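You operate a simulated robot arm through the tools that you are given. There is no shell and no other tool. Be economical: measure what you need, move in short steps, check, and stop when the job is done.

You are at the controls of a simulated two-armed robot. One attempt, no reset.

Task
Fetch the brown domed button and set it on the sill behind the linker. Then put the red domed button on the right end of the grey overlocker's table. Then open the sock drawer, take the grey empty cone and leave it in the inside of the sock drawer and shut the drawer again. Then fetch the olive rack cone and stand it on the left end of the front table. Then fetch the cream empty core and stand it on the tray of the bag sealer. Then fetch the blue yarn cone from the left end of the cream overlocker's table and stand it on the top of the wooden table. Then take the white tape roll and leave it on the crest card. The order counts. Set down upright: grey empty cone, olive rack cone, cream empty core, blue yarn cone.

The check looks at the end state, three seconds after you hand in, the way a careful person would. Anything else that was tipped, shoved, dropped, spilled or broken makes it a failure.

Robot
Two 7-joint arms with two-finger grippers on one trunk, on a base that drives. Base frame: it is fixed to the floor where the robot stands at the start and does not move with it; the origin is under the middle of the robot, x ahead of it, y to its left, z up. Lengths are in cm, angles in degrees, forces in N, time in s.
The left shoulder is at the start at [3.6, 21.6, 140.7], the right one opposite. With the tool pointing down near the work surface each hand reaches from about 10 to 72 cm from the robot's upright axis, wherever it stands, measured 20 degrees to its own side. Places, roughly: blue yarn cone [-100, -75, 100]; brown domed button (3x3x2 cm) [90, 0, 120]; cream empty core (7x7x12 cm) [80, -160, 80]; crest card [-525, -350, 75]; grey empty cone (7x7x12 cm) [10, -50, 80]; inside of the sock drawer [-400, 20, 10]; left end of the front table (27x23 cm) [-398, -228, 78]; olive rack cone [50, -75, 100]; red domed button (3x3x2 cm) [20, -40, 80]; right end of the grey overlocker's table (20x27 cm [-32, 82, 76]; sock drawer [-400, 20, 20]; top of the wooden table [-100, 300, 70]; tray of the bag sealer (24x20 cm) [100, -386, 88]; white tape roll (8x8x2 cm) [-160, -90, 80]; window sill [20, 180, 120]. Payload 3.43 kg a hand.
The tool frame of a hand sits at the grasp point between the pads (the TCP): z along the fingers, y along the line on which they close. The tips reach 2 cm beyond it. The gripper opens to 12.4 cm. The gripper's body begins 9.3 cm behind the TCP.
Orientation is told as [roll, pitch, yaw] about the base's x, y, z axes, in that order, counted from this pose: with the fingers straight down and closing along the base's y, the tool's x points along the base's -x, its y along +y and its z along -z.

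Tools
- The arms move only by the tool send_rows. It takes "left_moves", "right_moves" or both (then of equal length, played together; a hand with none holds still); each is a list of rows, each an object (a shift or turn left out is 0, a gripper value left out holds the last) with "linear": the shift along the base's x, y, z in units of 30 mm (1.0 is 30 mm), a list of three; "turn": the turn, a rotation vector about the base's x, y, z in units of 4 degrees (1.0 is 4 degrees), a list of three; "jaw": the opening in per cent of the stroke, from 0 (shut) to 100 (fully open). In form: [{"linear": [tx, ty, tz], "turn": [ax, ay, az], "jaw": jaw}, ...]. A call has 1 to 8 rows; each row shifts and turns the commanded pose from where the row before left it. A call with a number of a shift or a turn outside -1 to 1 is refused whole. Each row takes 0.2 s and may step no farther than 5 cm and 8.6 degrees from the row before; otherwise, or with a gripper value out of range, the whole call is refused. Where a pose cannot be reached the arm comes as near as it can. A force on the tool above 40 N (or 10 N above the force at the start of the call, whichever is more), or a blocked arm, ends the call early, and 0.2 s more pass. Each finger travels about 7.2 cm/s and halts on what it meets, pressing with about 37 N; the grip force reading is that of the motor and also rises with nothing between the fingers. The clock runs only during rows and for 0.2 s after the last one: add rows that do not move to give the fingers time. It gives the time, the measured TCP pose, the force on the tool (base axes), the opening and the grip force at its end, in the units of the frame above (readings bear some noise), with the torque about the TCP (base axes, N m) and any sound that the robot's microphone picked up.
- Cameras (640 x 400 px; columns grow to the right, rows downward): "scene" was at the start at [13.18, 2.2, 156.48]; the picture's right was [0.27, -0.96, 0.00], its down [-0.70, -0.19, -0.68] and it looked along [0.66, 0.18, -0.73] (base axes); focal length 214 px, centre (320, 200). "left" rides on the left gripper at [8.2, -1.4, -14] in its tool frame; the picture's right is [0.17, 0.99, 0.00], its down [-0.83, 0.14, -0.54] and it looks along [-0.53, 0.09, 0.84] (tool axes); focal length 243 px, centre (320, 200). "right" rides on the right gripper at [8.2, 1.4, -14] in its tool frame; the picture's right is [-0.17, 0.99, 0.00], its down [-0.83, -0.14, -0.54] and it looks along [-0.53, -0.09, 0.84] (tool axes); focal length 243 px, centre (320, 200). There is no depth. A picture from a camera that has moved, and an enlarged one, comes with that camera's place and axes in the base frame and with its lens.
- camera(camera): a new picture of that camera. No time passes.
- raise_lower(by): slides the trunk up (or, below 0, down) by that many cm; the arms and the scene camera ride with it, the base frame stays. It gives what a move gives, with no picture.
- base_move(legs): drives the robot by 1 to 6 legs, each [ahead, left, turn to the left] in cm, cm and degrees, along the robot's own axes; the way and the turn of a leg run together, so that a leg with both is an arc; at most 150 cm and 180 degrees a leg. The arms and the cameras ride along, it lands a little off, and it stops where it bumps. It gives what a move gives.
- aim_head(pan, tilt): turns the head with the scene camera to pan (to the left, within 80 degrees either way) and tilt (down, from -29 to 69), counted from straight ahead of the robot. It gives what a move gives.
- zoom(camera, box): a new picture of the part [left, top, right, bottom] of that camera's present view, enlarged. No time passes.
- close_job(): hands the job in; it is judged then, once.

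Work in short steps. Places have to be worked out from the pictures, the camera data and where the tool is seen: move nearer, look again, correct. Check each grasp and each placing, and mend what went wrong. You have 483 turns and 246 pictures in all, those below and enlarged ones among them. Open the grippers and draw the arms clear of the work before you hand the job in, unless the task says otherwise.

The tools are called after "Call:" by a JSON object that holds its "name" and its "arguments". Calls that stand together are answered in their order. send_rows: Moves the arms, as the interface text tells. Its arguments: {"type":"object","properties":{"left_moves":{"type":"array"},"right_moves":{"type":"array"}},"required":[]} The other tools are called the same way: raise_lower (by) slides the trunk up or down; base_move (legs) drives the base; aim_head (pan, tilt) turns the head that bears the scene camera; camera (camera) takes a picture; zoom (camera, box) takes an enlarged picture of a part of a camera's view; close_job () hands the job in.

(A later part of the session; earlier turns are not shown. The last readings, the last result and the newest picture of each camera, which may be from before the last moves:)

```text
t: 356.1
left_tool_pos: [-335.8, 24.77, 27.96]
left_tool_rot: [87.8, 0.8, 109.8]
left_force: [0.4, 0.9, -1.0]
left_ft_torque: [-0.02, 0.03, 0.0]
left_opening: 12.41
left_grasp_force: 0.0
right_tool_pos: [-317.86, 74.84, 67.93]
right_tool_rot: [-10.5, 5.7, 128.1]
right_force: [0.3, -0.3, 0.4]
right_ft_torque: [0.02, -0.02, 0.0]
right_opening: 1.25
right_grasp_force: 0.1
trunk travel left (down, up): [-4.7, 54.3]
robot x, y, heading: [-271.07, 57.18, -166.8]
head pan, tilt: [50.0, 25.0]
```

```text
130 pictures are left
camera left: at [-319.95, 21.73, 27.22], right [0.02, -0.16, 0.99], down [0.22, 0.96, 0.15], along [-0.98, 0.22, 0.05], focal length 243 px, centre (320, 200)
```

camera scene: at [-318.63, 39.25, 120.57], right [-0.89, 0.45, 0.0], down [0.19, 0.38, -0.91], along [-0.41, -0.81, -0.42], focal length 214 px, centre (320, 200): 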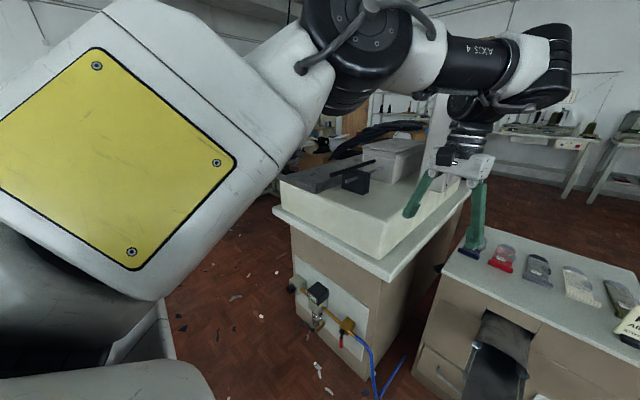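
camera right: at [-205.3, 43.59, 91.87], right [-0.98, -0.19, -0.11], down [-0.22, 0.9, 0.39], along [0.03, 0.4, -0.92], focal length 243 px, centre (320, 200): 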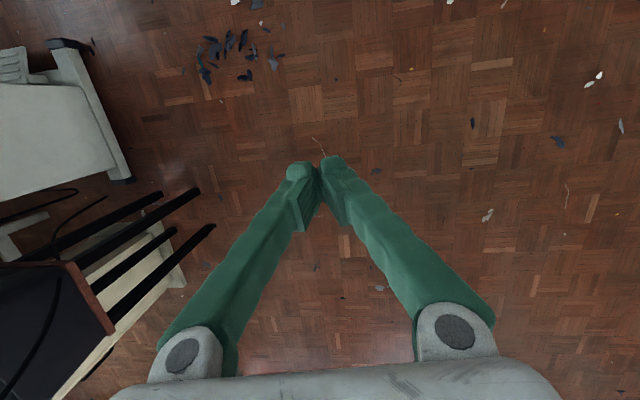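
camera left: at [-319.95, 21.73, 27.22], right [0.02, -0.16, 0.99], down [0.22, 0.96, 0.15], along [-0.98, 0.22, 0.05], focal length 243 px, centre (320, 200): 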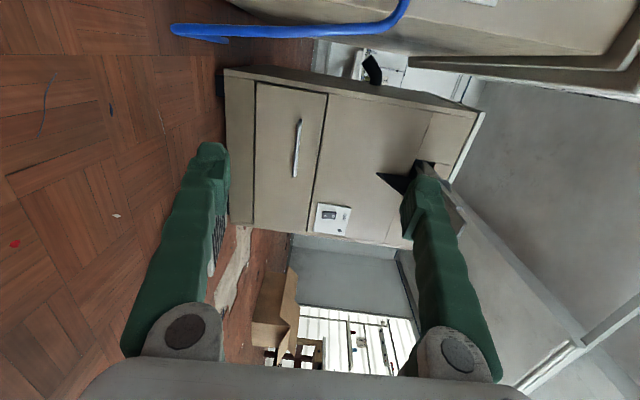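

Tool is horizontal with jaws vertical; the handle is at about [-387.5,24.4,22.3]. I lower 5.7 cm, trim yaw, and shift the base right 12 cm to line up.

Call:
{"name": "send_rows", "arguments": {"left_moves": [{"linear": [0, 0, -1], "turn": [0, 0, -0.75]}, {"linear": [0, 0, -0.9], "turn": [0, 0, -0.75]}, {"linear": [0, 0, 0]}]}}

Call:
{"name": "base_move", "arguments": {"legs": [[0, -12, 0], [28, 0, 0]]}}

Call:
{"name": "camera", "arguments": {"camera": "left"}}

```text
t: 356.9
left_tool_pos: [-335.45, 24.94, 22.98]
left_tool_rot: [87.8, 0.7, 103.7]
left_force: [-0.2, 0.0, 0.3]
left_ft_torque: [-0.02, -0.03, 0.0]
left_opening: 12.38
left_grasp_force: 0.0
left hand out of reach, approached as far as the arm can: row 2
right_tool_pos: [-317.86, 74.78, 67.88]
right_tool_rot: [-10.5, 5.7, 128.0]
right_force: [-0.5, 0.3, -0.3]
right_ft_torque: [0.01, 0.01, 0.04]
right_opening: 1.25
right_grasp_force: 0.0
trunk travel left (down, up): [-4.7, 54.3]
robot x, y, heading: [-271.54, 57.5, -167.0]
head pan, tilt: [50.0, 25.0]
```

```text
t: 361.0
left_tool_pos: [-365.03, 30.06, 23.07]
left_tool_rot: [87.7, 0.8, 103.9]
left_force: [0.5, -0.2, 0.1]
left_ft_torque: [-0.02, -0.01, -0.03]
left_opening: 12.39
left_grasp_force: 0.0
right_tool_pos: [-347.41, 79.99, 67.85]
right_tool_rot: [-10.5, 5.6, 128.1]
right_force: [-0.3, 0.0, -0.1]
right_ft_torque: [0.0, 0.02, 0.04]
right_opening: 1.26
right_grasp_force: 0.0
trunk travel left (down, up): [-4.7, 54.3]
robot x, y, heading: [-300.75, 63.11, -166.7]
head pan, tilt: [50.0, 25.0]
```

```text
129 pictures are left
camera left: at [-349.5, 25.55, 22.33], right [0.0, -0.16, 0.99], down [0.32, 0.94, 0.15], along [-0.95, 0.31, 0.05], focal length 243 px, centre (320, 200)
```

left: 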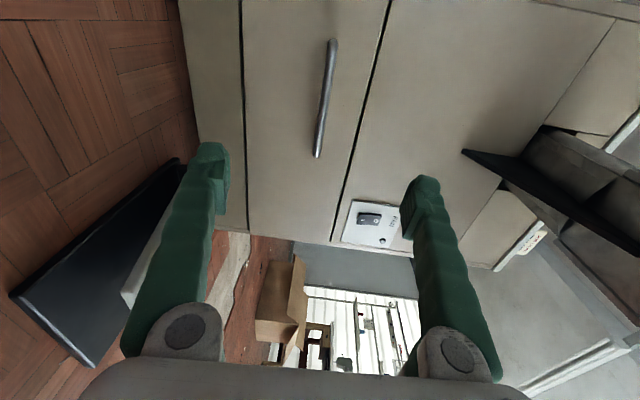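

Handle spans y 15–31 at z≈22.6, x≈-387.5; the TCP is well lined up. I drive 17 cm ahead.

Call:
{"name": "base_move", "arguments": {"legs": [[17, 0, 0]]}}

Call:
{"name": "camera", "arguments": {"camera": "left"}}

```text
t: 362.6
left_tool_pos: [-380.82, 26.08, 23.05]
left_tool_rot: [87.8, 0.7, 104.1]
left_force: [0.1, 0.7, 0.1]
left_ft_torque: [-0.02, -0.01, -0.03]
left_opening: 12.42
left_grasp_force: 0.1
right_tool_pos: [-363.53, 76.17, 67.83]
right_tool_rot: [-10.4, 5.7, 128.3]
right_force: [-0.7, -0.7, 0.3]
right_ft_torque: [0.02, 0.0, 0.0]
right_opening: 1.25
right_grasp_force: 0.1
trunk travel left (down, up): [-4.7, 54.3]
robot x, y, heading: [-316.61, 58.6, -166.8]
head pan, tilt: [50.0, 25.0]
```

```text
128 pictures are left
camera left: at [-365.41, 21.59, 22.32], right [0.0, -0.16, 0.99], down [0.31, 0.94, 0.15], along [-0.95, 0.31, 0.05], focal length 243 px, centre (320, 200)
```

left: 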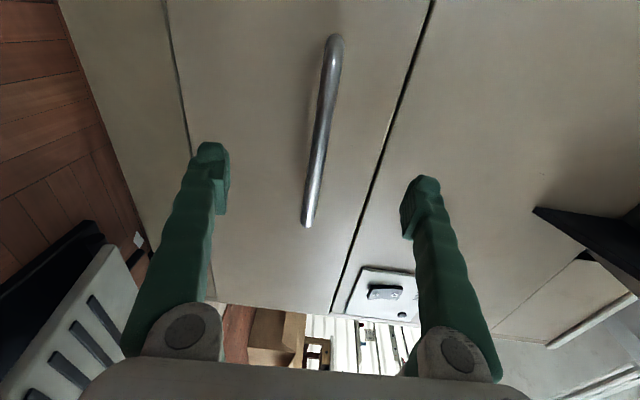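

Well centred. I advance 5 cm by arm and close on the bar.

Call:
{"name": "send_rows", "arguments": {"left_moves": [{"linear": [-0.65, -0.16, 0]}, {"linear": [-0.65, -0.16, 0]}, {"linear": [-0.4, -0.1, 0]}, {"linear": [0, 0, 0], "jaw": 0}, {"linear": [0, 0, 0]}, {"linear": [0, 0, 0]}, {"linear": [0, 0, 0]}, {"linear": [0, 0, 0]}]}}

Call:
{"name": "camera", "arguments": {"camera": "left"}}

```text
t: 364.5
left_tool_pos: [-381.78, 25.54, 22.67]
left_tool_rot: [86.5, 0.9, 103.9]
left_force: [1.5, -0.2, -15.2]
left_ft_torque: [0.89, 0.09, 0.52]
left_opening: 1.08
left_grasp_force: 44.3
left hand out of reach, approached as far as the arm can: row 1, 2, 3
right_tool_pos: [-363.63, 76.11, 67.91]
right_tool_rot: [-10.5, 5.7, 128.4]
right_force: [-0.3, 0.0, -1.2]
right_ft_torque: [-0.03, 0.03, -0.01]
right_opening: 1.21
right_grasp_force: 0.1
trunk travel left (down, up): [-4.7, 54.3]
robot x, y, heading: [-316.81, 59.18, -166.6]
head pan, tilt: [50.0, 25.0]
stopped in row 8 (left hand): the force on the tool passed its limit at 42 N (the readings are from after the stop); the commanded pose is now the measured one
```

```text
127 pictures are left
camera left: at [-366.33, 20.92, 22.21], right [-0.02, -0.16, 0.99], down [0.31, 0.94, 0.16], along [-0.95, 0.31, 0.03], focal length 243 px, centre (320, 200)
```

left: 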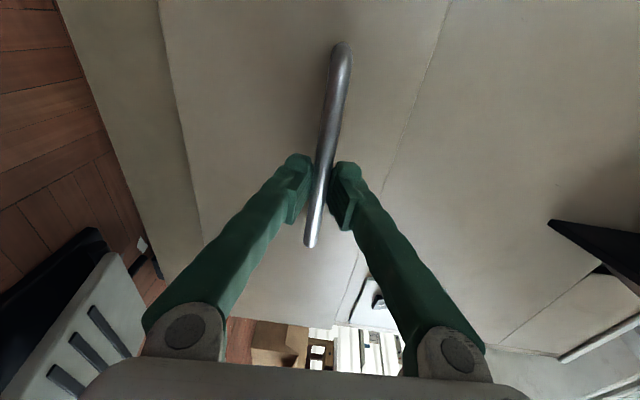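

The bar is gripped. I pull by driving back 14 cm and check.

Call:
{"name": "base_move", "arguments": {"legs": [[-14, 0, 0]]}}

Call:
{"name": "camera", "arguments": {"camera": "left"}}

```text
t: 365.9
left_tool_pos: [-370.24, 29.09, 22.53]
left_tool_rot: [86.3, 0.6, 103.1]
left_force: [1.6, 0.6, -1.8]
left_ft_torque: [0.66, 0.17, -0.2]
left_opening: 1.07
left_grasp_force: 44.9
right_tool_pos: [-351.79, 79.12, 67.95]
right_tool_rot: [-10.4, 5.7, 128.3]
right_force: [0.4, 0.0, 0.1]
right_ft_torque: [0.0, -0.05, 0.0]
right_opening: 1.24
right_grasp_force: 0.1
trunk travel left (down, up): [-4.7, 54.3]
robot x, y, heading: [-305.31, 62.07, -167.1]
head pan, tilt: [50.0, 25.0]
stopped in leg 1: the force on the tool passed its limit at 41 N (the readings are from after the stop); the commanded pose is now the measured one
```

```text
126 pictures are left
camera left: at [-354.89, 24.36, 22.19], right [-0.03, -0.17, 0.99], down [0.33, 0.93, 0.17], along [-0.94, 0.33, 0.03], focal length 243 px, centre (320, 200)
```

left: 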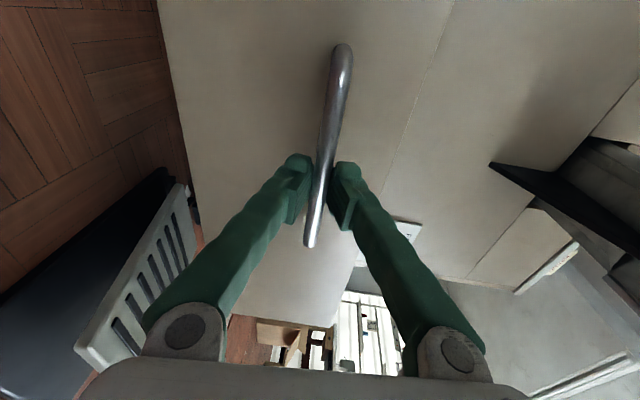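

The drawer opened ~12 cm. I continue pulling.

Call:
{"name": "base_move", "arguments": {"legs": [[-12, 0, 0]]}}

Call:
{"name": "base_move", "arguments": {"legs": [[-8, 0, 0]]}}

Call:
{"name": "camera", "arguments": {"camera": "left"}}

```text
t: 367.3
left_tool_pos: [-358.99, 32.52, 22.58]
left_tool_rot: [86.2, 0.5, 102.6]
left_force: [-9.7, 27.8, -7.2]
left_ft_torque: [0.0, -0.04, -0.3]
left_opening: 1.08
left_grasp_force: 43.7
right_tool_pos: [-340.19, 82.12, 67.82]
right_tool_rot: [-10.5, 5.8, 128.0]
right_force: [-0.3, -0.3, 0.3]
right_ft_torque: [0.0, 0.02, 0.02]
right_opening: 1.23
right_grasp_force: 0.1
trunk travel left (down, up): [-4.7, 54.3]
robot x, y, heading: [-293.5, 64.23, -166.8]
head pan, tilt: [50.0, 25.0]
```

```text
t: 368.4
left_tool_pos: [-351.08, 33.98, 22.41]
left_tool_rot: [86.1, 0.6, 102.8]
left_force: [-3.1, 9.4, -6.9]
left_ft_torque: [0.24, 0.16, 0.28]
left_opening: 0.59
left_grasp_force: 35.4
right_tool_pos: [-332.45, 83.75, 67.81]
right_tool_rot: [-10.5, 5.7, 128.0]
right_force: [0.6, 0.2, 0.3]
right_ft_torque: [0.01, 0.06, -0.01]
right_opening: 1.25
right_grasp_force: 0.1
trunk travel left (down, up): [-4.7, 54.3]
robot x, y, heading: [-286.01, 65.94, -167.2]
head pan, tilt: [50.0, 25.0]
```

```text
125 pictures are left
camera left: at [-335.76, 29.07, 22.14], right [-0.03, -0.17, 0.99], down [0.33, 0.93, 0.17], along [-0.94, 0.33, 0.03], focal length 243 px, centre (320, 200)
```

left: 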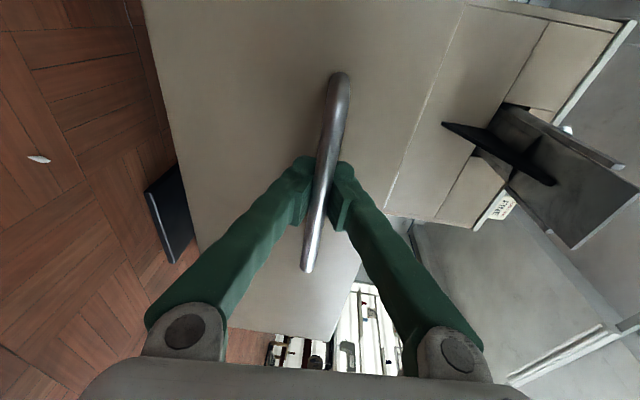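

The drawer is open ~30 cm. I release the handle and back away, then look.

Call:
{"name": "send_rows", "arguments": {"left_moves": [{"jaw": 30}, {"jaw": 60}, {"linear": [0, 0, 0]}, {"linear": [0, 0, 0]}]}}

Call:
{"name": "base_move", "arguments": {"legs": [[-20, 0, 0]]}}

Call:
{"name": "raise_lower", "arguments": {"by": 40}}

Call:
{"name": "aim_head", "arguments": {"pan": 5, "tilt": 50}}

Call:
{"name": "camera", "arguments": {"camera": "scene"}}

```text
t: 369.4
left_tool_pos: [-351.06, 33.98, 22.46]
left_tool_rot: [86.1, 0.6, 102.8]
left_force: [0.1, -0.1, -0.6]
left_ft_torque: [-0.01, 0.01, 0.03]
left_opening: 7.44
left_grasp_force: 0.0
right_tool_pos: [-332.39, 83.72, 67.94]
right_tool_rot: [-10.4, 5.7, 127.9]
right_force: [-0.4, 0.4, -0.6]
right_ft_torque: [-0.02, -0.02, 0.0]
right_opening: 1.27
right_grasp_force: 0.0
trunk travel left (down, up): [-4.7, 54.3]
robot x, y, heading: [-285.69, 66.11, -167.2]
head pan, tilt: [50.0, 25.0]
```

```text
t: 371.2
left_tool_pos: [-331.88, 38.4, 22.59]
left_tool_rot: [86.1, 0.6, 102.8]
left_force: [0.0, -0.1, -0.1]
left_ft_torque: [0.01, -0.01, -0.01]
left_opening: 7.46
left_grasp_force: 0.0
right_tool_pos: [-313.35, 88.06, 67.95]
right_tool_rot: [-10.3, 5.7, 128.1]
right_force: [-0.3, -0.4, 0.6]
right_ft_torque: [0.01, 0.01, -0.02]
right_opening: 1.25
right_grasp_force: 0.0
trunk travel left (down, up): [-4.7, 54.3]
robot x, y, heading: [-266.47, 70.62, -167.1]
head pan, tilt: [50.0, 25.0]
```

```text
t: 375.1
left_tool_pos: [-341.03, 36.15, 84.0]
left_tool_rot: [104.5, 0.6, 103.2]
left_force: [0.4, 0.3, 0.5]
left_ft_torque: [-0.01, 0.03, -0.03]
left_opening: 7.44
left_grasp_force: 0.0
right_tool_pos: [-313.36, 88.12, 107.74]
right_tool_rot: [-10.4, 5.7, 128.2]
right_force: [0.3, 0.0, -0.8]
right_ft_torque: [-0.02, 0.04, 0.01]
right_opening: 1.24
right_grasp_force: 0.0
trunk travel left (down, up): [-44.7, 14.3]
robot x, y, heading: [-266.37, 70.72, -166.8]
head pan, tilt: [50.0, 25.0]
```

```text
t: 376.2
left_tool_pos: [-341.03, 36.22, 83.99]
left_tool_rot: [104.5, 0.5, 103.1]
left_force: [0.0, 0.9, -0.4]
left_ft_torque: [0.0, -0.01, 0.03]
left_opening: 7.46
left_grasp_force: 0.2
right_tool_pos: [-313.36, 88.13, 107.86]
right_tool_rot: [-10.4, 5.7, 128.1]
right_force: [-0.5, -0.2, -0.6]
right_ft_torque: [0.03, 0.0, -0.02]
right_opening: 1.25
right_grasp_force: 0.1
trunk travel left (down, up): [-44.7, 14.3]
robot x, y, heading: [-266.43, 70.26, -167.0]
head pan, tilt: [5.0, 50.0]
```

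```text
124 pictures are left
camera scene: at [-285.63, 65.62, 143.86], right [-0.31, 0.95, 0.0], down [0.73, 0.24, -0.64], along [-0.61, -0.2, -0.77], focal length 214 px, centre (320, 200)
```

scene: 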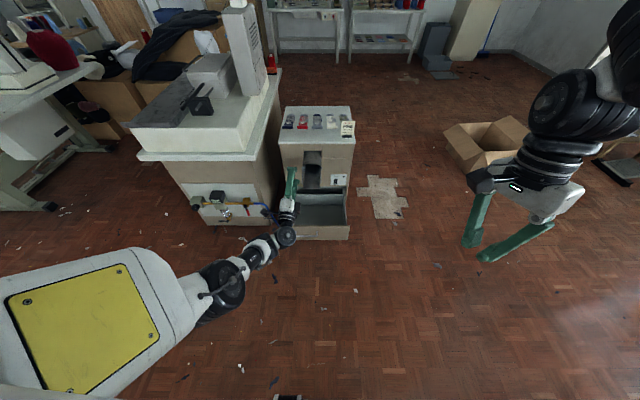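

The drawer stands open and empty. I bring the left tool back to vertical while drawing in.

Call:
{"name": "send_rows", "arguments": {"left_moves": [{"linear": [0.5, 0.1, 0], "turn": [0.22, -0.95, 0]}, {"linear": [0.5, 0.1, 0], "turn": [0.22, -0.95, 0]}, {"linear": [0.5, 0.1, 0], "turn": [0.22, -0.95, 0]}, {"linear": [0.5, 0.1, 0], "turn": [0.22, -0.95, 0]}, {"linear": [0.5, 0.1, 0], "turn": [0.22, -0.95, 0]}, {"linear": [0.5, 0.1, 0], "turn": [0.22, -0.95, 0]}, {"linear": [0.5, 0.1, 0], "turn": [0.22, -0.95, 0]}, {"linear": [0.5, 0.1, 0], "turn": [0.22, -0.95, 0]}]}}

Call:
{"name": "send_rows", "arguments": {"left_moves": [{"linear": [0.3, 0, 0], "turn": [0.22, -0.95, 0]}, {"linear": [0.3, 0, 0], "turn": [0.22, -0.95, 0]}, {"linear": [0.3, 0, 0], "turn": [0.22, -0.95, 0]}, {"linear": [0.3, 0, 0], "turn": [0.22, -0.95, 0]}, {"linear": [0.3, 0, 0], "turn": [0.22, -0.95, 0]}, {"linear": [0.3, 0, 0], "turn": [0.22, -0.95, 0]}, {"linear": [0, 0, 0], "turn": [0.22, -0.95, 0]}, {"linear": [0, 0, 0], "turn": [0.22, -0.95, 0]}]}}

Call:
{"name": "send_rows", "arguments": {"left_moves": [{"turn": [0.22, -0.95, 0]}, {"turn": [0.22, -0.95, 0]}, {"turn": [0.22, -0.95, 0]}, {"turn": [0.22, -0.95, 0]}, {"turn": [0.22, -0.95, 0]}, {"turn": [0.22, -0.95, 0]}, {"turn": [0.22, -0.95, 0]}, {"turn": [0.22, -0.95, 0]}]}}

Call:
{"name": "raise_lower", "arguments": {"by": 14}}

```text
t: 378.0
left_tool_pos: [-329.01, 38.55, 83.91]
left_tool_rot: [73.3, 0.6, 102.8]
left_force: [-0.5, 0.2, -1.2]
left_ft_torque: [-0.01, 0.0, -0.01]
left_opening: 7.44
left_grasp_force: 0.0
left hand out of reach, approached as far as the arm can: row 1
right_tool_pos: [-313.19, 88.1, 107.91]
right_tool_rot: [-10.5, 5.7, 128.1]
right_force: [0.3, 0.6, 0.0]
right_ft_torque: [0.01, 0.02, -0.01]
right_opening: 1.26
right_grasp_force: 0.0
trunk travel left (down, up): [-44.7, 14.3]
robot x, y, heading: [-266.7, 70.85, -167.0]
head pan, tilt: [5.0, 50.0]
```

```text
t: 379.8
left_tool_pos: [-323.62, 38.56, 84.01]
left_tool_rot: [42.0, 0.4, 102.5]
left_force: [0.1, 0.0, 0.6]
left_ft_torque: [0.02, 0.01, 0.01]
left_opening: 7.45
left_grasp_force: 0.1
right_tool_pos: [-313.3, 88.09, 107.93]
right_tool_rot: [-10.4, 5.7, 128.1]
right_force: [-0.2, -0.4, -0.1]
right_ft_torque: [0.0, 0.02, 0.02]
right_opening: 1.24
right_grasp_force: 0.0
trunk travel left (down, up): [-44.7, 14.3]
robot x, y, heading: [-266.37, 70.58, -166.7]
head pan, tilt: [5.0, 50.0]
```

```text
t: 381.6
left_tool_pos: [-323.67, 38.62, 84.11]
left_tool_rot: [10.8, 0.0, 102.5]
left_force: [-0.4, 0.0, 1.0]
left_ft_torque: [0.0, 0.01, 0.0]
left_opening: 7.45
left_grasp_force: 0.0
right_tool_pos: [-313.35, 88.02, 107.89]
right_tool_rot: [-10.5, 5.8, 128.1]
right_force: [0.4, 0.3, 0.6]
right_ft_torque: [0.0, -0.02, -0.01]
right_opening: 1.24
right_grasp_force: 0.1
trunk travel left (down, up): [-44.7, 14.3]
robot x, y, heading: [-266.84, 70.5, -167.0]
head pan, tilt: [5.0, 50.0]
```

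```text
t: 383.3
left_tool_pos: [-323.63, 38.59, 97.66]
left_tool_rot: [10.7, 0.0, 102.5]
left_force: [0.4, -0.3, -0.5]
left_ft_torque: [-0.01, 0.03, -0.01]
left_opening: 7.43
left_grasp_force: 0.0
right_tool_pos: [-313.36, 88.12, 121.75]
right_tool_rot: [-10.6, 5.8, 128.1]
right_force: [0.1, 0.1, -0.3]
right_ft_torque: [0.0, -0.02, 0.03]
right_opening: 1.26
right_grasp_force: 0.1
trunk travel left (down, up): [-58.7, 0.3]
robot x, y, heading: [-266.62, 70.6, -166.9]
head pan, tilt: [5.0, 50.0]
```

I level the left tool and raise it, then drive back to the start table for the grey cone.

Call:
{"name": "send_rows", "arguments": {"left_moves": [{"linear": [0.3, 0, 1], "turn": [0.22, -0.95, 0]}, {"linear": [0.3, 0, 1], "turn": [0.22, -0.95, 0]}, {"linear": [0.3, 0, 1], "turn": [0.15, -0.65, 0]}, {"linear": [0.3, 0, 1]}, {"linear": [0.3, 0, 1]}, {"linear": [0.3, 0, 1]}, {"linear": [0, 0, 1]}, {"linear": [0, 0, 1]}]}}

Call:
{"name": "base_move", "arguments": {"legs": [[0, 0, 125], [95, 0, 0], [0, 0, 40]]}}

```text
t: 385.1
left_tool_pos: [-321.08, 39.29, 104.28]
left_tool_rot: [0.5, -0.1, 102.4]
left_force: [0.0, -0.5, 0.3]
left_ft_torque: [0.02, -0.03, 0.01]
left_opening: 7.43
left_grasp_force: 0.0
left hand out of reach, approached as far as the arm can: row 3, 4, 5, 6, 7, 8
right_tool_pos: [-313.28, 88.21, 121.92]
right_tool_rot: [-10.4, 5.7, 128.2]
right_force: [-0.1, -0.2, -1.4]
right_ft_torque: [0.01, 0.01, -0.03]
right_opening: 1.23
right_grasp_force: 0.1
trunk travel left (down, up): [-58.7, 0.3]
robot x, y, heading: [-266.86, 70.69, -167.1]
head pan, tilt: [5.0, 50.0]
```

```text
t: 400.9
left_tool_pos: [-135.72, 24.87, 104.28]
left_tool_rot: [0.5, 0.0, -91.3]
left_force: [-0.5, 0.8, 1.0]
left_ft_torque: [-0.02, -0.03, -0.02]
left_opening: 7.42
left_grasp_force: 0.1
right_tool_pos: [-154.8, -20.58, 121.89]
right_tool_rot: [-10.4, 5.7, -65.6]
right_force: [0.2, -0.2, 0.2]
right_ft_torque: [0.04, -0.02, 0.03]
right_opening: 1.24
right_grasp_force: 0.1
trunk travel left (down, up): [-58.7, 0.3]
robot x, y, heading: [-195.88, 7.47, -0.6]
head pan, tilt: [5.0, 50.0]
```

I drive on to about [-36,-6] and turn right 60° to face the table.

Call:
{"name": "base_move", "arguments": {"legs": [[15, -14, 0], [140, 0, 0], [0, 0, -58]]}}

Call:
{"name": "camera", "arguments": {"camera": "left"}}

Call:
{"name": "aim_head", "arguments": {"pan": 0, "tilt": 50}}

Call:
{"name": "camera", "arguments": {"camera": "scene"}}

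```text
t: 415.2
left_tool_pos: [6.75, -48.67, 104.35]
left_tool_rot: [0.5, 0.0, -148.4]
left_force: [-0.2, 0.2, -0.3]
left_ft_torque: [0.01, 0.0, 0.03]
left_opening: 7.41
left_grasp_force: 0.1
right_tool_pos: [-41.79, -57.35, 122.02]
right_tool_rot: [-10.3, 5.6, -122.7]
right_force: [-0.2, 0.9, -0.1]
right_ft_torque: [0.03, 0.01, 0.03]
right_opening: 1.24
right_grasp_force: 0.1
trunk travel left (down, up): [-58.7, 0.3]
robot x, y, heading: [-40.53, -7.65, -57.8]
head pan, tilt: [5.0, 50.0]
```

```text
123 pictures are left
camera left: at [12.89, -42.98, 118.32], right [0.66, -0.75, 0.01], down [-0.64, -0.55, 0.54], along [-0.4, -0.36, -0.84], focal length 243 px, centre (320, 200)
```

left: 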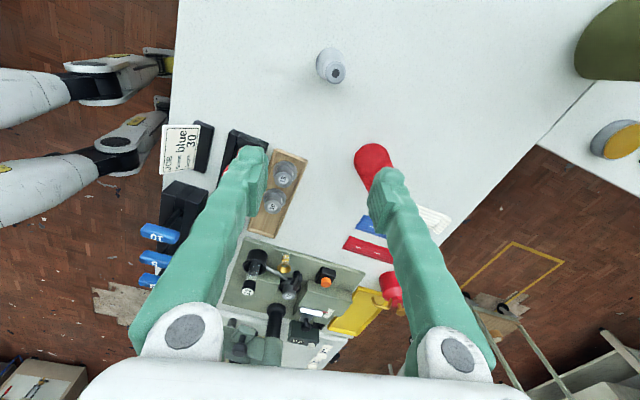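

```text
t: 415.9
left_tool_pos: [6.78, -48.43, 104.37]
left_tool_rot: [0.5, -0.1, -148.5]
left_force: [1.0, -0.8, 0.0]
left_ft_torque: [-0.02, 0.0, -0.01]
left_opening: 7.42
left_grasp_force: 0.1
right_tool_pos: [-41.88, -57.39, 121.98]
right_tool_rot: [-10.4, 5.7, -122.7]
right_force: [0.5, 0.2, -0.4]
right_ft_torque: [-0.01, 0.06, -0.01]
right_opening: 1.23
right_grasp_force: 0.1
trunk travel left (down, up): [-58.7, 0.3]
robot x, y, heading: [-40.54, -7.77, -57.9]
head pan, tilt: [0.0, 50.0]
```

```text
122 pictures are left
camera scene: at [-35.97, -14.92, 159.75], right [-0.85, -0.53, 0.0], down [-0.41, 0.65, -0.64], along [0.34, -0.54, -0.77], focal length 214 px, centre (320, 200)
```

scene: 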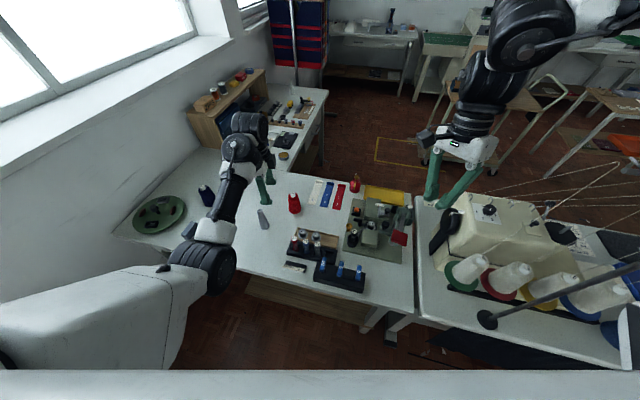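

Grey cone stands at about [12.6,-46.3], top z≈92. I open the left jaws and move over it, then look again.

Call:
{"name": "send_rows", "arguments": {"left_moves": [{"linear": [0.6, 0.2, 0], "jaw": 100}, {"linear": [0.7, 0.2, 0]}, {"linear": [0.65, 0.3, 0]}, {"linear": [0, 0, 0]}]}}

Call:
{"name": "camera", "arguments": {"camera": "left"}}

```text
t: 416.9
left_tool_pos: [12.51, -46.41, 104.43]
left_tool_rot: [0.4, -0.2, -148.4]
left_force: [-0.5, 0.3, -0.8]
left_ft_torque: [0.01, 0.01, 0.04]
left_opening: 12.37
left_grasp_force: 0.1
right_tool_pos: [-41.86, -57.41, 122.02]
right_tool_rot: [-10.4, 5.8, -122.7]
right_force: [0.7, -0.2, -0.1]
right_ft_torque: [-0.02, 0.03, 0.0]
right_opening: 1.25
right_grasp_force: 0.1
trunk travel left (down, up): [-58.7, 0.3]
robot x, y, heading: [-40.57, -8.07, -57.7]
head pan, tilt: [0.0, 50.0]
```

```text
121 pictures are left
camera left: at [18.68, -40.88, 118.32], right [0.66, -0.75, 0.01], down [-0.64, -0.55, 0.54], along [-0.4, -0.36, -0.84], focal length 243 px, centre (320, 200)
```

left: 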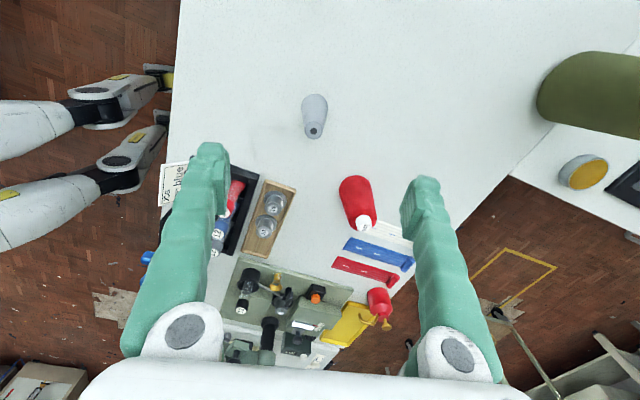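

Cone centre ≈[12.4,-45.7]. I descend to z≈84 around it.

Call:
{"name": "send_rows", "arguments": {"left_moves": [{"linear": [0, 0.25, -0.9]}, {"linear": [0, 0, -0.9]}, {"linear": [0, 0, -0.9]}, {"linear": [0, 0, -0.9]}, {"linear": [0, 0, -0.9]}, {"linear": [0, 0, -0.9]}, {"linear": [0, 0, -0.9]}, {"linear": [0, 0, 0]}]}}

Call:
{"name": "camera", "arguments": {"camera": "left"}}

```text
t: 418.6
left_tool_pos: [12.73, -45.46, 85.45]
left_tool_rot: [0.4, -0.1, -148.3]
left_force: [-0.4, 0.7, 0.5]
left_ft_torque: [0.01, -0.02, 0.01]
left_opening: 12.4
left_grasp_force: 0.1
right_tool_pos: [-41.83, -57.32, 121.88]
right_tool_rot: [-10.5, 5.7, -122.7]
right_force: [-0.2, -0.2, 0.6]
right_ft_torque: [0.01, -0.01, 0.02]
right_opening: 1.23
right_grasp_force: 0.0
trunk travel left (down, up): [-58.7, 0.3]
robot x, y, heading: [-40.36, -7.57, -57.9]
head pan, tilt: [0.0, 50.0]
```

```text
120 pictures are left
camera left: at [18.79, -39.93, 99.45], right [0.66, -0.75, 0.01], down [-0.64, -0.55, 0.54], along [-0.4, -0.36, -0.84], focal length 243 px, centre (320, 200)
```

left: 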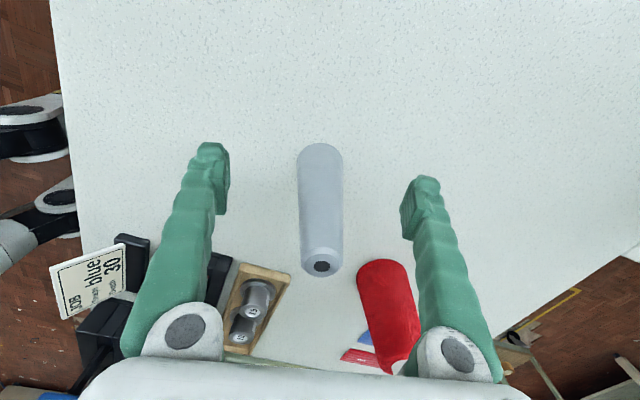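

Cone sits between the jaws. I close.

Call:
{"name": "send_rows", "arguments": {"left_moves": [{"linear": [0, 0, -0.2], "jaw": 0}, {"linear": [0, 0, 0]}, {"linear": [0, 0, 0]}, {"linear": [0, 0, 0]}, {"linear": [0, 0, 0]}]}}

Call:
{"name": "send_rows", "arguments": {"left_moves": [{"linear": [0, 0, 0.5]}, {"linear": [0, 0, 0.8]}, {"linear": [0, 0, 0]}]}}

Call:
{"name": "camera", "arguments": {"camera": "left"}}

```text
t: 419.9
left_tool_pos: [12.62, -45.62, 84.87]
left_tool_rot: [0.4, -0.1, -148.5]
left_force: [-0.4, 0.2, 1.2]
left_ft_torque: [0.0, 0.02, 0.0]
left_opening: 3.2
left_grasp_force: 36.5
right_tool_pos: [-41.85, -57.24, 121.99]
right_tool_rot: [-10.4, 5.8, -122.6]
right_force: [-0.5, 0.4, -0.1]
right_ft_torque: [0.01, -0.04, 0.0]
right_opening: 1.25
right_grasp_force: 0.0
trunk travel left (down, up): [-58.7, 0.3]
robot x, y, heading: [-40.55, -7.77, -57.7]
head pan, tilt: [0.0, 50.0]
```

```text
t: 420.6
left_tool_pos: [12.7, -45.59, 88.75]
left_tool_rot: [0.5, -0.1, -148.5]
left_force: [-0.1, 0.2, 0.6]
left_ft_torque: [-0.03, 0.0, -0.01]
left_opening: 3.19
left_grasp_force: 37.0
right_tool_pos: [-41.82, -57.23, 121.9]
right_tool_rot: [-10.3, 5.7, -122.7]
right_force: [0.5, -0.2, -0.2]
right_ft_torque: [-0.03, 0.04, 0.03]
right_opening: 1.23
right_grasp_force: 0.1
trunk travel left (down, up): [-58.7, 0.3]
robot x, y, heading: [-40.51, -7.53, -57.8]
head pan, tilt: [0.0, 50.0]
```

```text
119 pictures are left
camera left: at [18.84, -40.06, 102.75], right [0.66, -0.75, 0.01], down [-0.64, -0.55, 0.54], along [-0.4, -0.36, -0.84], focal length 243 px, centre (320, 200)
```

left: 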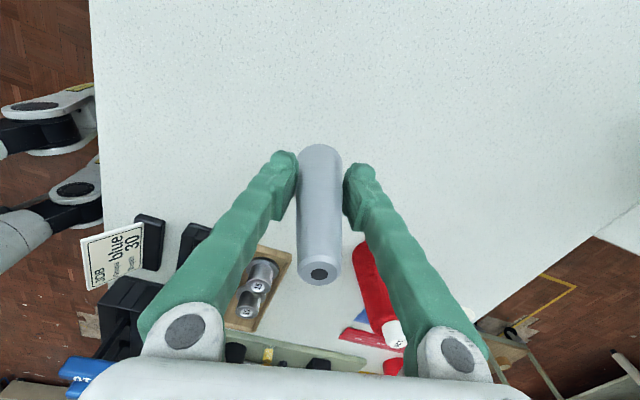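

Held. I lift to the arm's upper limit here (~103).

Call:
{"name": "send_rows", "arguments": {"left_moves": [{"linear": [0, 0, 1]}, {"linear": [0, 0, 1]}, {"linear": [0, 0, 1]}, {"linear": [0, 0, 1]}, {"linear": [0, 0, 0.8]}, {"linear": [0, 0, 0]}]}}

```text
t: 422.1
left_tool_pos: [12.53, -45.84, 103.21]
left_tool_rot: [0.5, 0.0, -148.3]
left_force: [-0.8, 0.2, -0.2]
left_ft_torque: [0.0, -0.03, -0.01]
left_opening: 3.17
left_grasp_force: 36.8
right_tool_pos: [-41.74, -57.23, 121.84]
right_tool_rot: [-10.4, 5.8, -122.7]
right_force: [0.4, 0.2, -0.7]
right_ft_torque: [-0.02, 0.0, 0.0]
right_opening: 1.22
right_grasp_force: 0.1
trunk travel left (down, up): [-58.7, 0.3]
robot x, y, heading: [-40.65, -7.17, -57.7]
head pan, tilt: [0.0, 50.0]
```

I retrace: turn left to heading 0, reverse out along the aisle, then turn around in the open floor.

Call:
{"name": "base_move", "arguments": {"legs": [[0, 0, 58], [-150, 0, 0], [-20, 0, 0], [0, 0, 165]]}}

Call:
{"name": "camera", "arguments": {"camera": "left"}}

```text
t: 445.7
left_tool_pos: [-277.77, -17.73, 103.18]
left_tool_rot: [0.5, 0.0, 75.3]
left_force: [-0.2, 0.4, -1.0]
left_ft_torque: [-0.01, 0.03, -0.01]
left_opening: 3.14
left_grasp_force: 37.1
right_tool_pos: [-246.6, 28.25, 121.92]
right_tool_rot: [-10.4, 5.8, 101.1]
right_force: [-0.1, 0.2, -0.1]
right_ft_torque: [-0.02, 0.01, -0.05]
right_opening: 1.27
right_grasp_force: 0.0
trunk travel left (down, up): [-58.7, 0.3]
robot x, y, heading: [-213.02, -8.51, 166.2]
head pan, tilt: [0.0, 50.0]
```

```text
118 pictures are left
camera left: at [-278.53, -26.0, 117.2], right [-1.0, 0.09, 0.01], down [0.08, 0.84, 0.54], along [0.04, 0.54, -0.84], focal length 243 px, centre (320, 200)
```

left: 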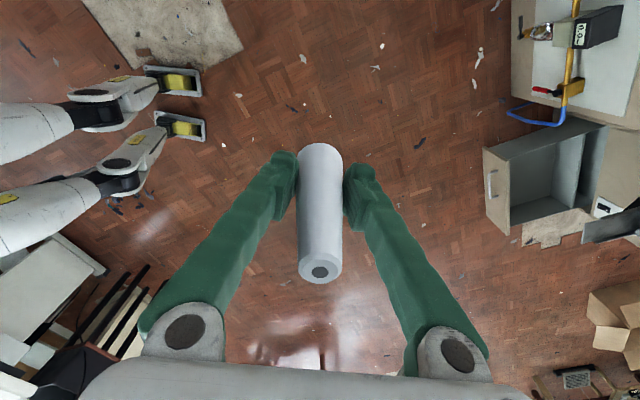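

The cone is held; the open drawer is visible. I zoom for its exact geometry.

Call:
{"name": "zoom", "arguments": {"camera": "left", "box": [440, 90, 640, 270]}}

```text
2.22 times, centred on (540, 180) of left
camera zoom: at [-278.53, -26.0, 117.2], right [-1.0, 0.09, 0.01], down [0.08, 0.84, 0.54], along [0.04, 0.54, -0.84], focal length 539 px, centre (-169, 244)
```

zoom: 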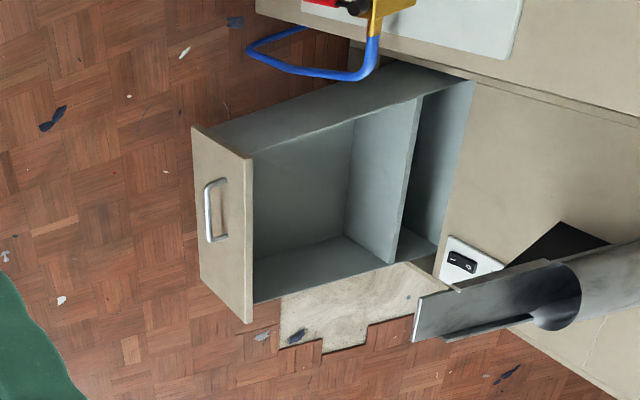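

The drawer interior spans roughly between its front panel (x≈-358) and back wall (x≈-385), 40 wide. I aim for the +y half, beside the chute (~[-372,46]). I drive to ~[-303,72] facing 194°.

Call:
{"name": "base_move", "arguments": {"legs": [[98, -57, 0], [0, 0, 28]]}}

Call:
{"name": "camera", "arguments": {"camera": "left"}}

```text
t: 455.6
left_tool_pos: [-346.92, 32.21, 103.34]
left_tool_rot: [0.6, -0.1, 102.8]
left_force: [1.0, -0.9, 0.3]
left_ft_torque: [-0.03, 0.0, -0.01]
left_opening: 3.16
left_grasp_force: 37.6
right_tool_pos: [-340.19, 87.32, 121.84]
right_tool_rot: [-10.4, 5.8, 128.5]
right_force: [-0.9, 1.2, -0.6]
right_ft_torque: [0.01, 0.02, -0.01]
right_opening: 1.27
right_grasp_force: 0.1
trunk travel left (down, up): [-58.7, 0.3]
robot x, y, heading: [-293.61, 70.17, -166.7]
head pan, tilt: [0.0, 50.0]
```

```text
116 pictures are left
camera left: at [-343.73, 24.54, 117.21], right [-0.92, -0.38, 0.01], down [-0.32, 0.78, 0.54], along [-0.21, 0.5, -0.84], focal length 243 px, centre (320, 200)
```

left: 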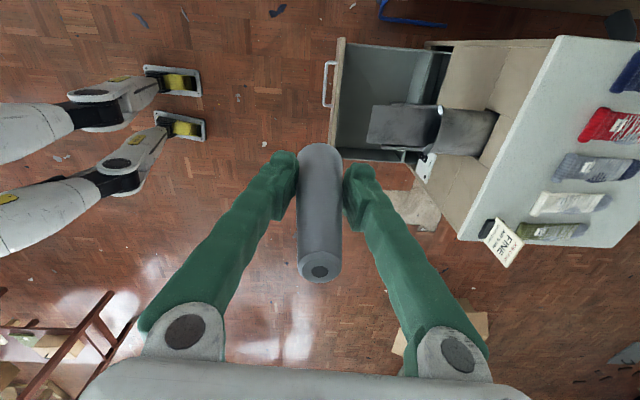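

The chute leaves only a narrow gap, and the hand's camera side faces the chute. I'll re-grip the cone near its top and with the camera side toward me: set it on the free floor first. I back up and lower the trunk.

Call:
{"name": "base_move", "arguments": {"legs": [[-35, 0, 0]]}}

Call:
{"name": "raise_lower", "arguments": {"by": -40}}

Call:
{"name": "raise_lower", "arguments": {"by": -16}}

Call:
{"name": "camera", "arguments": {"camera": "left"}}

```text
t: 458.2
left_tool_pos: [-313.28, 40.44, 103.09]
left_tool_rot: [0.4, 0.0, 102.5]
left_force: [1.2, -0.2, -0.9]
left_ft_torque: [-0.01, -0.04, 0.0]
left_opening: 3.17
left_grasp_force: 36.6
right_tool_pos: [-306.39, 95.49, 121.85]
right_tool_rot: [-10.5, 5.8, 128.2]
right_force: [-0.3, 0.4, 0.4]
right_ft_torque: [0.02, -0.03, 0.02]
right_opening: 1.25
right_grasp_force: 0.0
trunk travel left (down, up): [-58.7, 0.3]
robot x, y, heading: [-259.52, 78.46, -166.9]
head pan, tilt: [0.0, 50.0]
```

```text
t: 462.1
left_tool_pos: [-295.08, 44.78, 37.56]
left_tool_rot: [-30.9, -0.4, 102.7]
left_force: [0.8, 0.7, -0.3]
left_ft_torque: [-0.02, -0.01, 0.01]
left_opening: 3.17
left_grasp_force: 36.6
right_tool_pos: [-306.31, 95.52, 81.99]
right_tool_rot: [-10.4, 5.8, 128.3]
right_force: [-0.9, -0.2, -0.2]
right_ft_torque: [-0.01, 0.02, -0.02]
right_opening: 1.24
right_grasp_force: 0.0
trunk travel left (down, up): [-18.7, 40.3]
robot x, y, heading: [-259.81, 78.39, -167.1]
head pan, tilt: [0.0, 50.0]
```

```text
t: 463.9
left_tool_pos: [-292.72, 45.32, 18.66]
left_tool_rot: [-36.5, -0.5, 102.6]
left_force: [-0.5, -0.8, 0.0]
left_ft_torque: [-0.01, 0.0, 0.01]
left_opening: 3.18
left_grasp_force: 37.4
right_tool_pos: [-306.51, 95.48, 66.11]
right_tool_rot: [-10.6, 5.9, 128.0]
right_force: [-0.4, -0.2, 0.1]
right_ft_torque: [0.03, -0.01, 0.02]
right_opening: 1.23
right_grasp_force: 0.2
trunk travel left (down, up): [-2.7, 56.3]
robot x, y, heading: [-259.55, 78.03, -166.7]
head pan, tilt: [0.0, 50.0]
```

```text
115 pictures are left
camera left: at [-298.04, 35.58, 30.7], right [-0.74, -0.33, -0.59], down [-0.6, 0.71, 0.36], along [0.3, 0.62, -0.73], focal length 243 px, centre (320, 200)
```

left: 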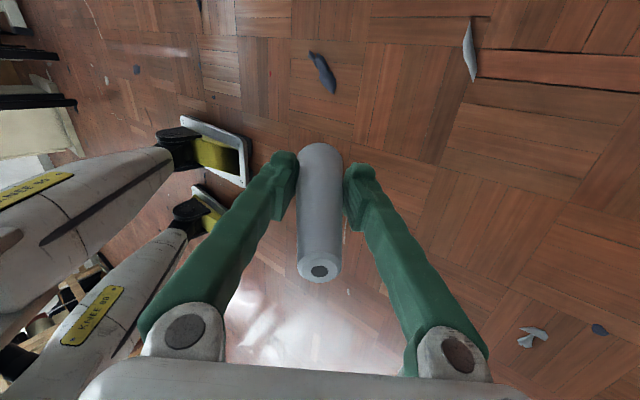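

The tool leaned back 36° during lowering. I level it while moving forward.

Call:
{"name": "send_rows", "arguments": {"left_moves": [{"linear": [-0.8, -0.1, 0.2], "turn": [-0.22, 0.95, 0]}, {"linear": [-0.8, -0.1, 0.2], "turn": [-0.22, 0.95, 0]}, {"linear": [-0.8, -0.1, 0.2], "turn": [-0.22, 0.95, 0]}, {"linear": [-0.8, -0.1, 0], "turn": [-0.22, 0.95, 0]}, {"linear": [-0.6, 0, 0], "turn": [-0.22, 0.95, 0]}, {"linear": [-0.6, 0, 0], "turn": [-0.22, 0.95, 0]}, {"linear": [-0.6, 0, 0], "turn": [-0.22, 0.95, 0]}, {"linear": [-0.6, 0, 0], "turn": [-0.22, 0.95, 0]}]}}

Call:
{"name": "send_rows", "arguments": {"left_moves": [{"turn": [-0.22, 0.95, 0]}, {"turn": [-0.05, 0.3, 0]}, {"linear": [0, 0, 0]}]}}

```text
t: 465.7
left_tool_pos: [-309.44, 43.83, 20.5]
left_tool_rot: [-5.4, -0.2, 102.6]
left_force: [1.3, -0.5, -0.7]
left_ft_torque: [-0.01, -0.01, 0.01]
left_opening: 3.15
left_grasp_force: 37.0
right_tool_pos: [-306.47, 95.52, 66.17]
right_tool_rot: [-10.7, 5.9, 128.1]
right_force: [0.9, -0.5, 0.0]
right_ft_torque: [0.0, -0.01, -0.04]
right_opening: 1.2
right_grasp_force: 0.0
trunk travel left (down, up): [-2.7, 56.3]
robot x, y, heading: [-259.83, 77.94, -166.9]
head pan, tilt: [0.0, 50.0]
```

```text
t: 466.5
left_tool_pos: [-309.48, 44.02, 20.4]
left_tool_rot: [-0.1, -0.3, 102.6]
left_force: [-0.1, -0.4, -1.0]
left_ft_torque: [0.03, -0.01, -0.02]
left_opening: 3.13
left_grasp_force: 36.9
right_tool_pos: [-306.68, 95.45, 66.18]
right_tool_rot: [-10.7, 5.9, 128.2]
right_force: [-0.4, -0.8, -0.4]
right_ft_torque: [0.01, 0.03, -0.01]
right_opening: 1.26
right_grasp_force: 0.0
trunk travel left (down, up): [-2.7, 56.3]
robot x, y, heading: [-260.01, 78.24, -167.1]
head pan, tilt: [0.0, 50.0]
```

Vertical and exact now. I lower the cone to the floor.

Call:
{"name": "send_rows", "arguments": {"left_moves": [{"linear": [0, 0, -1]}, {"linear": [0, 0, -1]}, {"linear": [0, 0, -1]}, {"linear": [0, 0, -1]}, {"linear": [0, 0, -0.8]}, {"linear": [0, 0, 0]}]}}

Call:
{"name": "camera", "arguments": {"camera": "left"}}

```text
t: 467.9
left_tool_pos: [-309.52, 44.09, 6.11]
left_tool_rot: [-0.2, -0.3, 102.5]
left_force: [0.9, 0.1, -1.3]
left_ft_torque: [0.01, 0.01, 0.01]
left_opening: 3.15
left_grasp_force: 37.4
right_tool_pos: [-306.58, 95.57, 66.26]
right_tool_rot: [-10.7, 5.9, 128.0]
right_force: [0.6, 1.0, -0.1]
right_ft_torque: [-0.02, -0.02, -0.01]
right_opening: 1.24
right_grasp_force: 0.0
trunk travel left (down, up): [-2.7, 56.3]
robot x, y, heading: [-260.02, 77.91, -167.1]
head pan, tilt: [0.0, 50.0]
```

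```text
114 pictures are left
camera left: at [-306.57, 36.25, 20.0], right [-0.93, -0.38, 0.0], down [-0.32, 0.78, 0.54], along [-0.2, 0.5, -0.84], focal length 243 px, centre (320, 200)
```

left: 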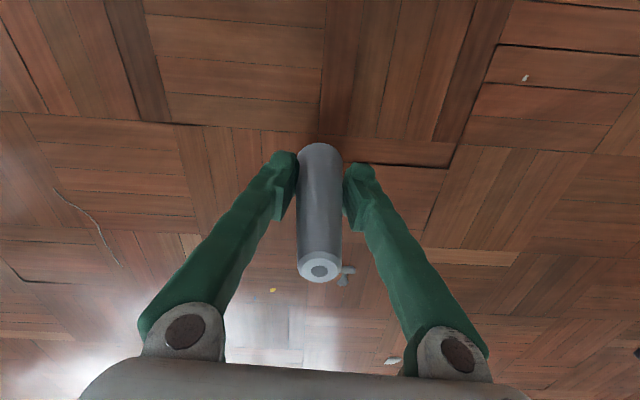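

About 1 cm left; I touch down gently and open.

Call:
{"name": "send_rows", "arguments": {"left_moves": [{"linear": [0, 0, -0.15]}, {"linear": [0, 0, -0.15]}, {"linear": [0, 0, -0.1]}, {"linear": [0, 0, 0]}]}}

Call:
{"name": "send_rows", "arguments": {"left_moves": [{"jaw": 40}, {"jaw": 60}, {"linear": [0, 0, 0]}]}}

Call:
{"name": "camera", "arguments": {"camera": "left"}}

```text
t: 468.9
left_tool_pos: [-309.41, 44.04, 5.06]
left_tool_rot: [-0.2, -0.2, 102.5]
left_force: [9.6, 0.5, 22.5]
left_ft_torque: [-0.04, -0.11, 0.02]
left_opening: 3.14
left_grasp_force: 37.3
right_tool_pos: [-306.47, 95.53, 66.32]
right_tool_rot: [-10.6, 5.9, 128.2]
right_force: [0.4, -0.3, 0.0]
right_ft_torque: [-0.01, -0.01, -0.04]
right_opening: 1.23
right_grasp_force: 0.2
trunk travel left (down, up): [-2.7, 56.3]
robot x, y, heading: [-259.7, 78.07, -166.9]
head pan, tilt: [0.0, 50.0]
```

```text
t: 469.7
left_tool_pos: [-309.54, 44.2, 4.89]
left_tool_rot: [-0.2, -0.3, 102.5]
left_force: [1.1, -0.4, 0.4]
left_ft_torque: [0.03, 0.0, 0.03]
left_opening: 7.44
left_grasp_force: 0.0
right_tool_pos: [-306.59, 95.49, 66.12]
right_tool_rot: [-10.6, 5.9, 128.1]
right_force: [-0.4, 0.3, -0.1]
right_ft_torque: [0.0, -0.01, 0.02]
right_opening: 1.24
right_grasp_force: 0.2
trunk travel left (down, up): [-2.7, 56.3]
robot x, y, heading: [-259.71, 78.12, -166.8]
head pan, tilt: [0.0, 50.0]
```

```text
113 pictures are left
camera left: at [-306.53, 36.3, 18.87], right [-0.93, -0.38, 0.0], down [-0.32, 0.78, 0.54], along [-0.2, 0.5, -0.84], focal length 243 px, centre (320, 200)
```

left: 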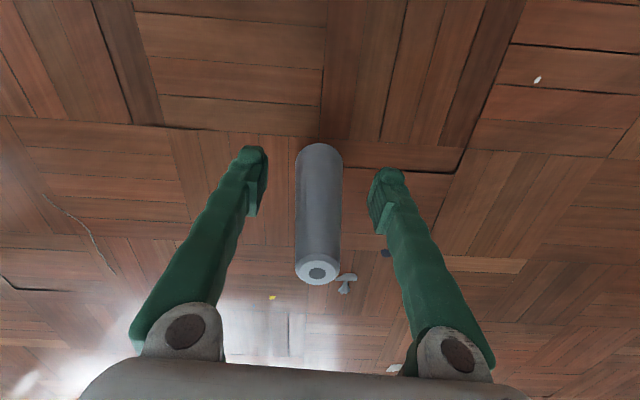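

The cone stands freely. I rise above it, turn yaw back by +90°, and re-grip near its top.

Call:
{"name": "send_rows", "arguments": {"left_moves": [{"linear": [0, 0, 1], "jaw": 100}, {"linear": [0, 0, 1]}, {"linear": [0, 0, 1]}, {"linear": [0, 0, 1]}, {"linear": [0, 0, 0.5], "turn": [0, 0, 1]}, {"turn": [0, 0, 1]}, {"turn": [0, 0, 1]}, {"turn": [0, 0, 1]}]}}

Call:
{"name": "send_rows", "arguments": {"left_moves": [{"turn": [0, 0, 1]}, {"turn": [0, 0, 1]}, {"turn": [0, 0, 1]}, {"turn": [0, 0, 1]}, {"turn": [0, 0, 1]}, {"turn": [0, 0, 1]}, {"turn": [0, 0, 1]}, {"turn": [0, 0, 1]}]}}

Call:
{"name": "send_rows", "arguments": {"left_moves": [{"turn": [0, 0, 1]}, {"turn": [0, 0, 1]}, {"turn": [0, 0, 1]}, {"turn": [0, 0, 1]}, {"turn": [0, 0, 1]}, {"turn": [0, 0, 1]}, {"turn": [0, 0, 1]}, {"turn": [0, 0, 1]}]}}

Call:
{"name": "camera", "arguments": {"camera": "left"}}

```text
t: 471.5
left_tool_pos: [-309.39, 44.03, 18.3]
left_tool_rot: [-0.2, -0.2, 118.6]
left_force: [-0.8, -0.5, -0.4]
left_ft_torque: [-0.02, 0.01, -0.02]
left_opening: 12.39
left_grasp_force: 0.1
right_tool_pos: [-306.72, 95.46, 66.23]
right_tool_rot: [-10.7, 5.9, 128.0]
right_force: [0.0, 0.2, -0.9]
right_ft_torque: [0.01, -0.01, 0.02]
right_opening: 1.24
right_grasp_force: 0.0
trunk travel left (down, up): [-2.7, 56.3]
robot x, y, heading: [-259.33, 78.05, -166.6]
head pan, tilt: [0.0, 50.0]
```

```text
t: 473.3
left_tool_pos: [-309.57, 44.07, 18.24]
left_tool_rot: [-0.2, -0.2, 150.6]
left_force: [-0.3, -0.7, -0.1]
left_ft_torque: [0.02, -0.01, -0.03]
left_opening: 12.42
left_grasp_force: 0.1
right_tool_pos: [-306.62, 95.42, 66.08]
right_tool_rot: [-10.7, 5.9, 128.1]
right_force: [-0.5, 0.4, 0.8]
right_ft_torque: [0.04, 0.0, -0.01]
right_opening: 1.26
right_grasp_force: 0.0
trunk travel left (down, up): [-2.7, 56.3]
robot x, y, heading: [-259.71, 78.22, -167.2]
head pan, tilt: [0.0, 50.0]
```

```text
t: 475.1
left_tool_pos: [-309.5, 44.03, 18.37]
left_tool_rot: [-0.2, -0.2, -177.5]
left_force: [1.1, 0.2, -0.5]
left_ft_torque: [0.0, 0.0, -0.01]
left_opening: 12.4
left_grasp_force: 0.1
right_tool_pos: [-306.66, 95.33, 66.22]
right_tool_rot: [-10.8, 5.9, 128.1]
right_force: [-0.4, 0.5, -1.2]
right_ft_torque: [-0.01, -0.01, 0.02]
right_opening: 1.22
right_grasp_force: 0.1
trunk travel left (down, up): [-2.7, 56.3]
robot x, y, heading: [-259.96, 77.92, -166.9]
head pan, tilt: [0.0, 50.0]
```

```text
112 pictures are left
camera left: at [-301.41, 45.73, 32.38], right [0.21, -0.98, 0.0], down [-0.82, -0.18, 0.54], along [-0.53, -0.11, -0.84], focal length 243 px, centre (320, 200)
```

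left: 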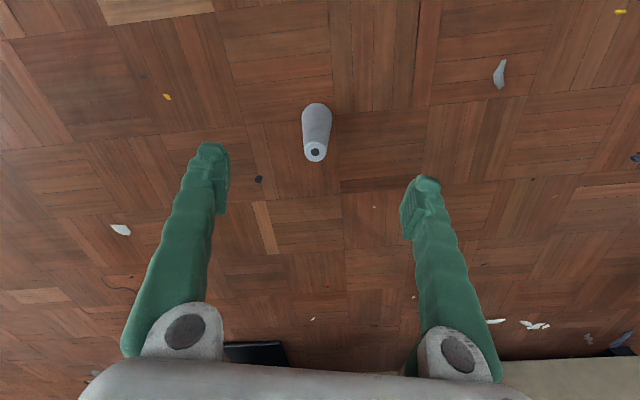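

Camera now faces the robot side. I trim yaw 10° and grip the cone's top part (TCP z≈10.3).

Call:
{"name": "send_rows", "arguments": {"left_moves": [{"turn": [0, 0, 0.9]}, {"turn": [0, 0, 0.9]}, {"turn": [0, 0, 0.9]}, {"linear": [0, 0, -0.9]}, {"linear": [0, 0, -0.9]}, {"linear": [0, 0, -0.9]}, {"linear": [0, 0, 0]}]}}

Call:
{"name": "send_rows", "arguments": {"left_moves": [{"jaw": 0}, {"linear": [0, 0, 0]}, {"linear": [0, 0, 0]}, {"linear": [0, 0, 0]}, {"linear": [0, 0, 0]}, {"linear": [0, 0, 0]}]}}

Call:
{"name": "send_rows", "arguments": {"left_moves": [{"linear": [0, 0, 0.6]}, {"linear": [0, 0, 1]}, {"linear": [0, 0, 0]}]}}

Call:
{"name": "camera", "arguments": {"camera": "left"}}

```text
t: 476.7
left_tool_pos: [-309.64, 44.22, 10.22]
left_tool_rot: [-0.2, -0.3, -166.6]
left_force: [-0.4, -0.5, -0.6]
left_ft_torque: [0.0, 0.0, 0.0]
left_opening: 12.38
left_grasp_force: 0.1
right_tool_pos: [-306.71, 95.55, 66.19]
right_tool_rot: [-10.7, 5.9, 128.1]
right_force: [-0.3, 0.4, 0.1]
right_ft_torque: [-0.01, 0.01, 0.03]
right_opening: 1.23
right_grasp_force: 0.1
trunk travel left (down, up): [-2.7, 56.3]
robot x, y, heading: [-259.46, 78.16, -166.8]
head pan, tilt: [0.0, 50.0]
```

```text
t: 478.1
left_tool_pos: [-309.6, 44.13, 10.22]
left_tool_rot: [-0.2, -0.3, -166.7]
left_force: [-0.2, -0.4, 0.3]
left_ft_torque: [0.0, 0.04, 0.0]
left_opening: 2.32
left_grasp_force: 37.4
right_tool_pos: [-306.58, 95.48, 66.11]
right_tool_rot: [-10.8, 5.9, 128.1]
right_force: [-0.5, 0.1, -0.3]
right_ft_torque: [0.01, 0.02, 0.02]
right_opening: 1.22
right_grasp_force: 0.1
trunk travel left (down, up): [-2.7, 56.3]
robot x, y, heading: [-259.37, 78.1, -167.0]
head pan, tilt: [0.0, 50.0]
```

```text
t: 478.9
left_tool_pos: [-309.33, 44.11, 15.09]
left_tool_rot: [-0.2, -0.3, -166.7]
left_force: [-0.8, -0.5, -0.8]
left_ft_torque: [0.03, -0.01, 0.01]
left_opening: 2.34
left_grasp_force: 37.2
right_tool_pos: [-306.59, 95.54, 66.18]
right_tool_rot: [-10.6, 5.9, 128.1]
right_force: [0.2, 0.3, 0.1]
right_ft_torque: [-0.01, 0.03, 0.01]
right_opening: 1.24
right_grasp_force: 0.1
trunk travel left (down, up): [-2.7, 56.3]
robot x, y, heading: [-259.65, 78.23, -166.6]
head pan, tilt: [0.0, 50.0]
```

```text
111 pictures are left
camera left: at [-301.81, 47.3, 29.02], right [0.39, -0.92, 0.0], down [-0.77, -0.33, 0.54], along [-0.5, -0.21, -0.84], focal length 243 px, centre (320, 200)
```

left: 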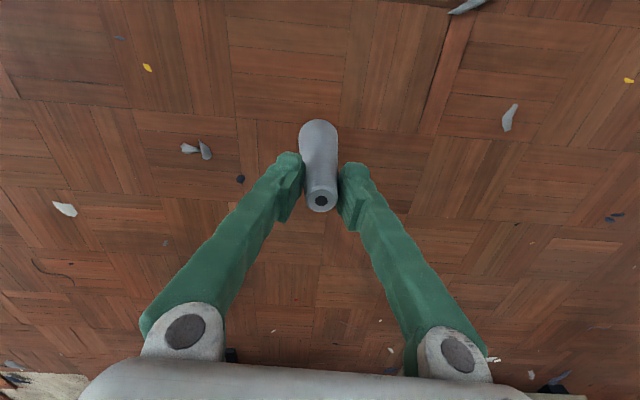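

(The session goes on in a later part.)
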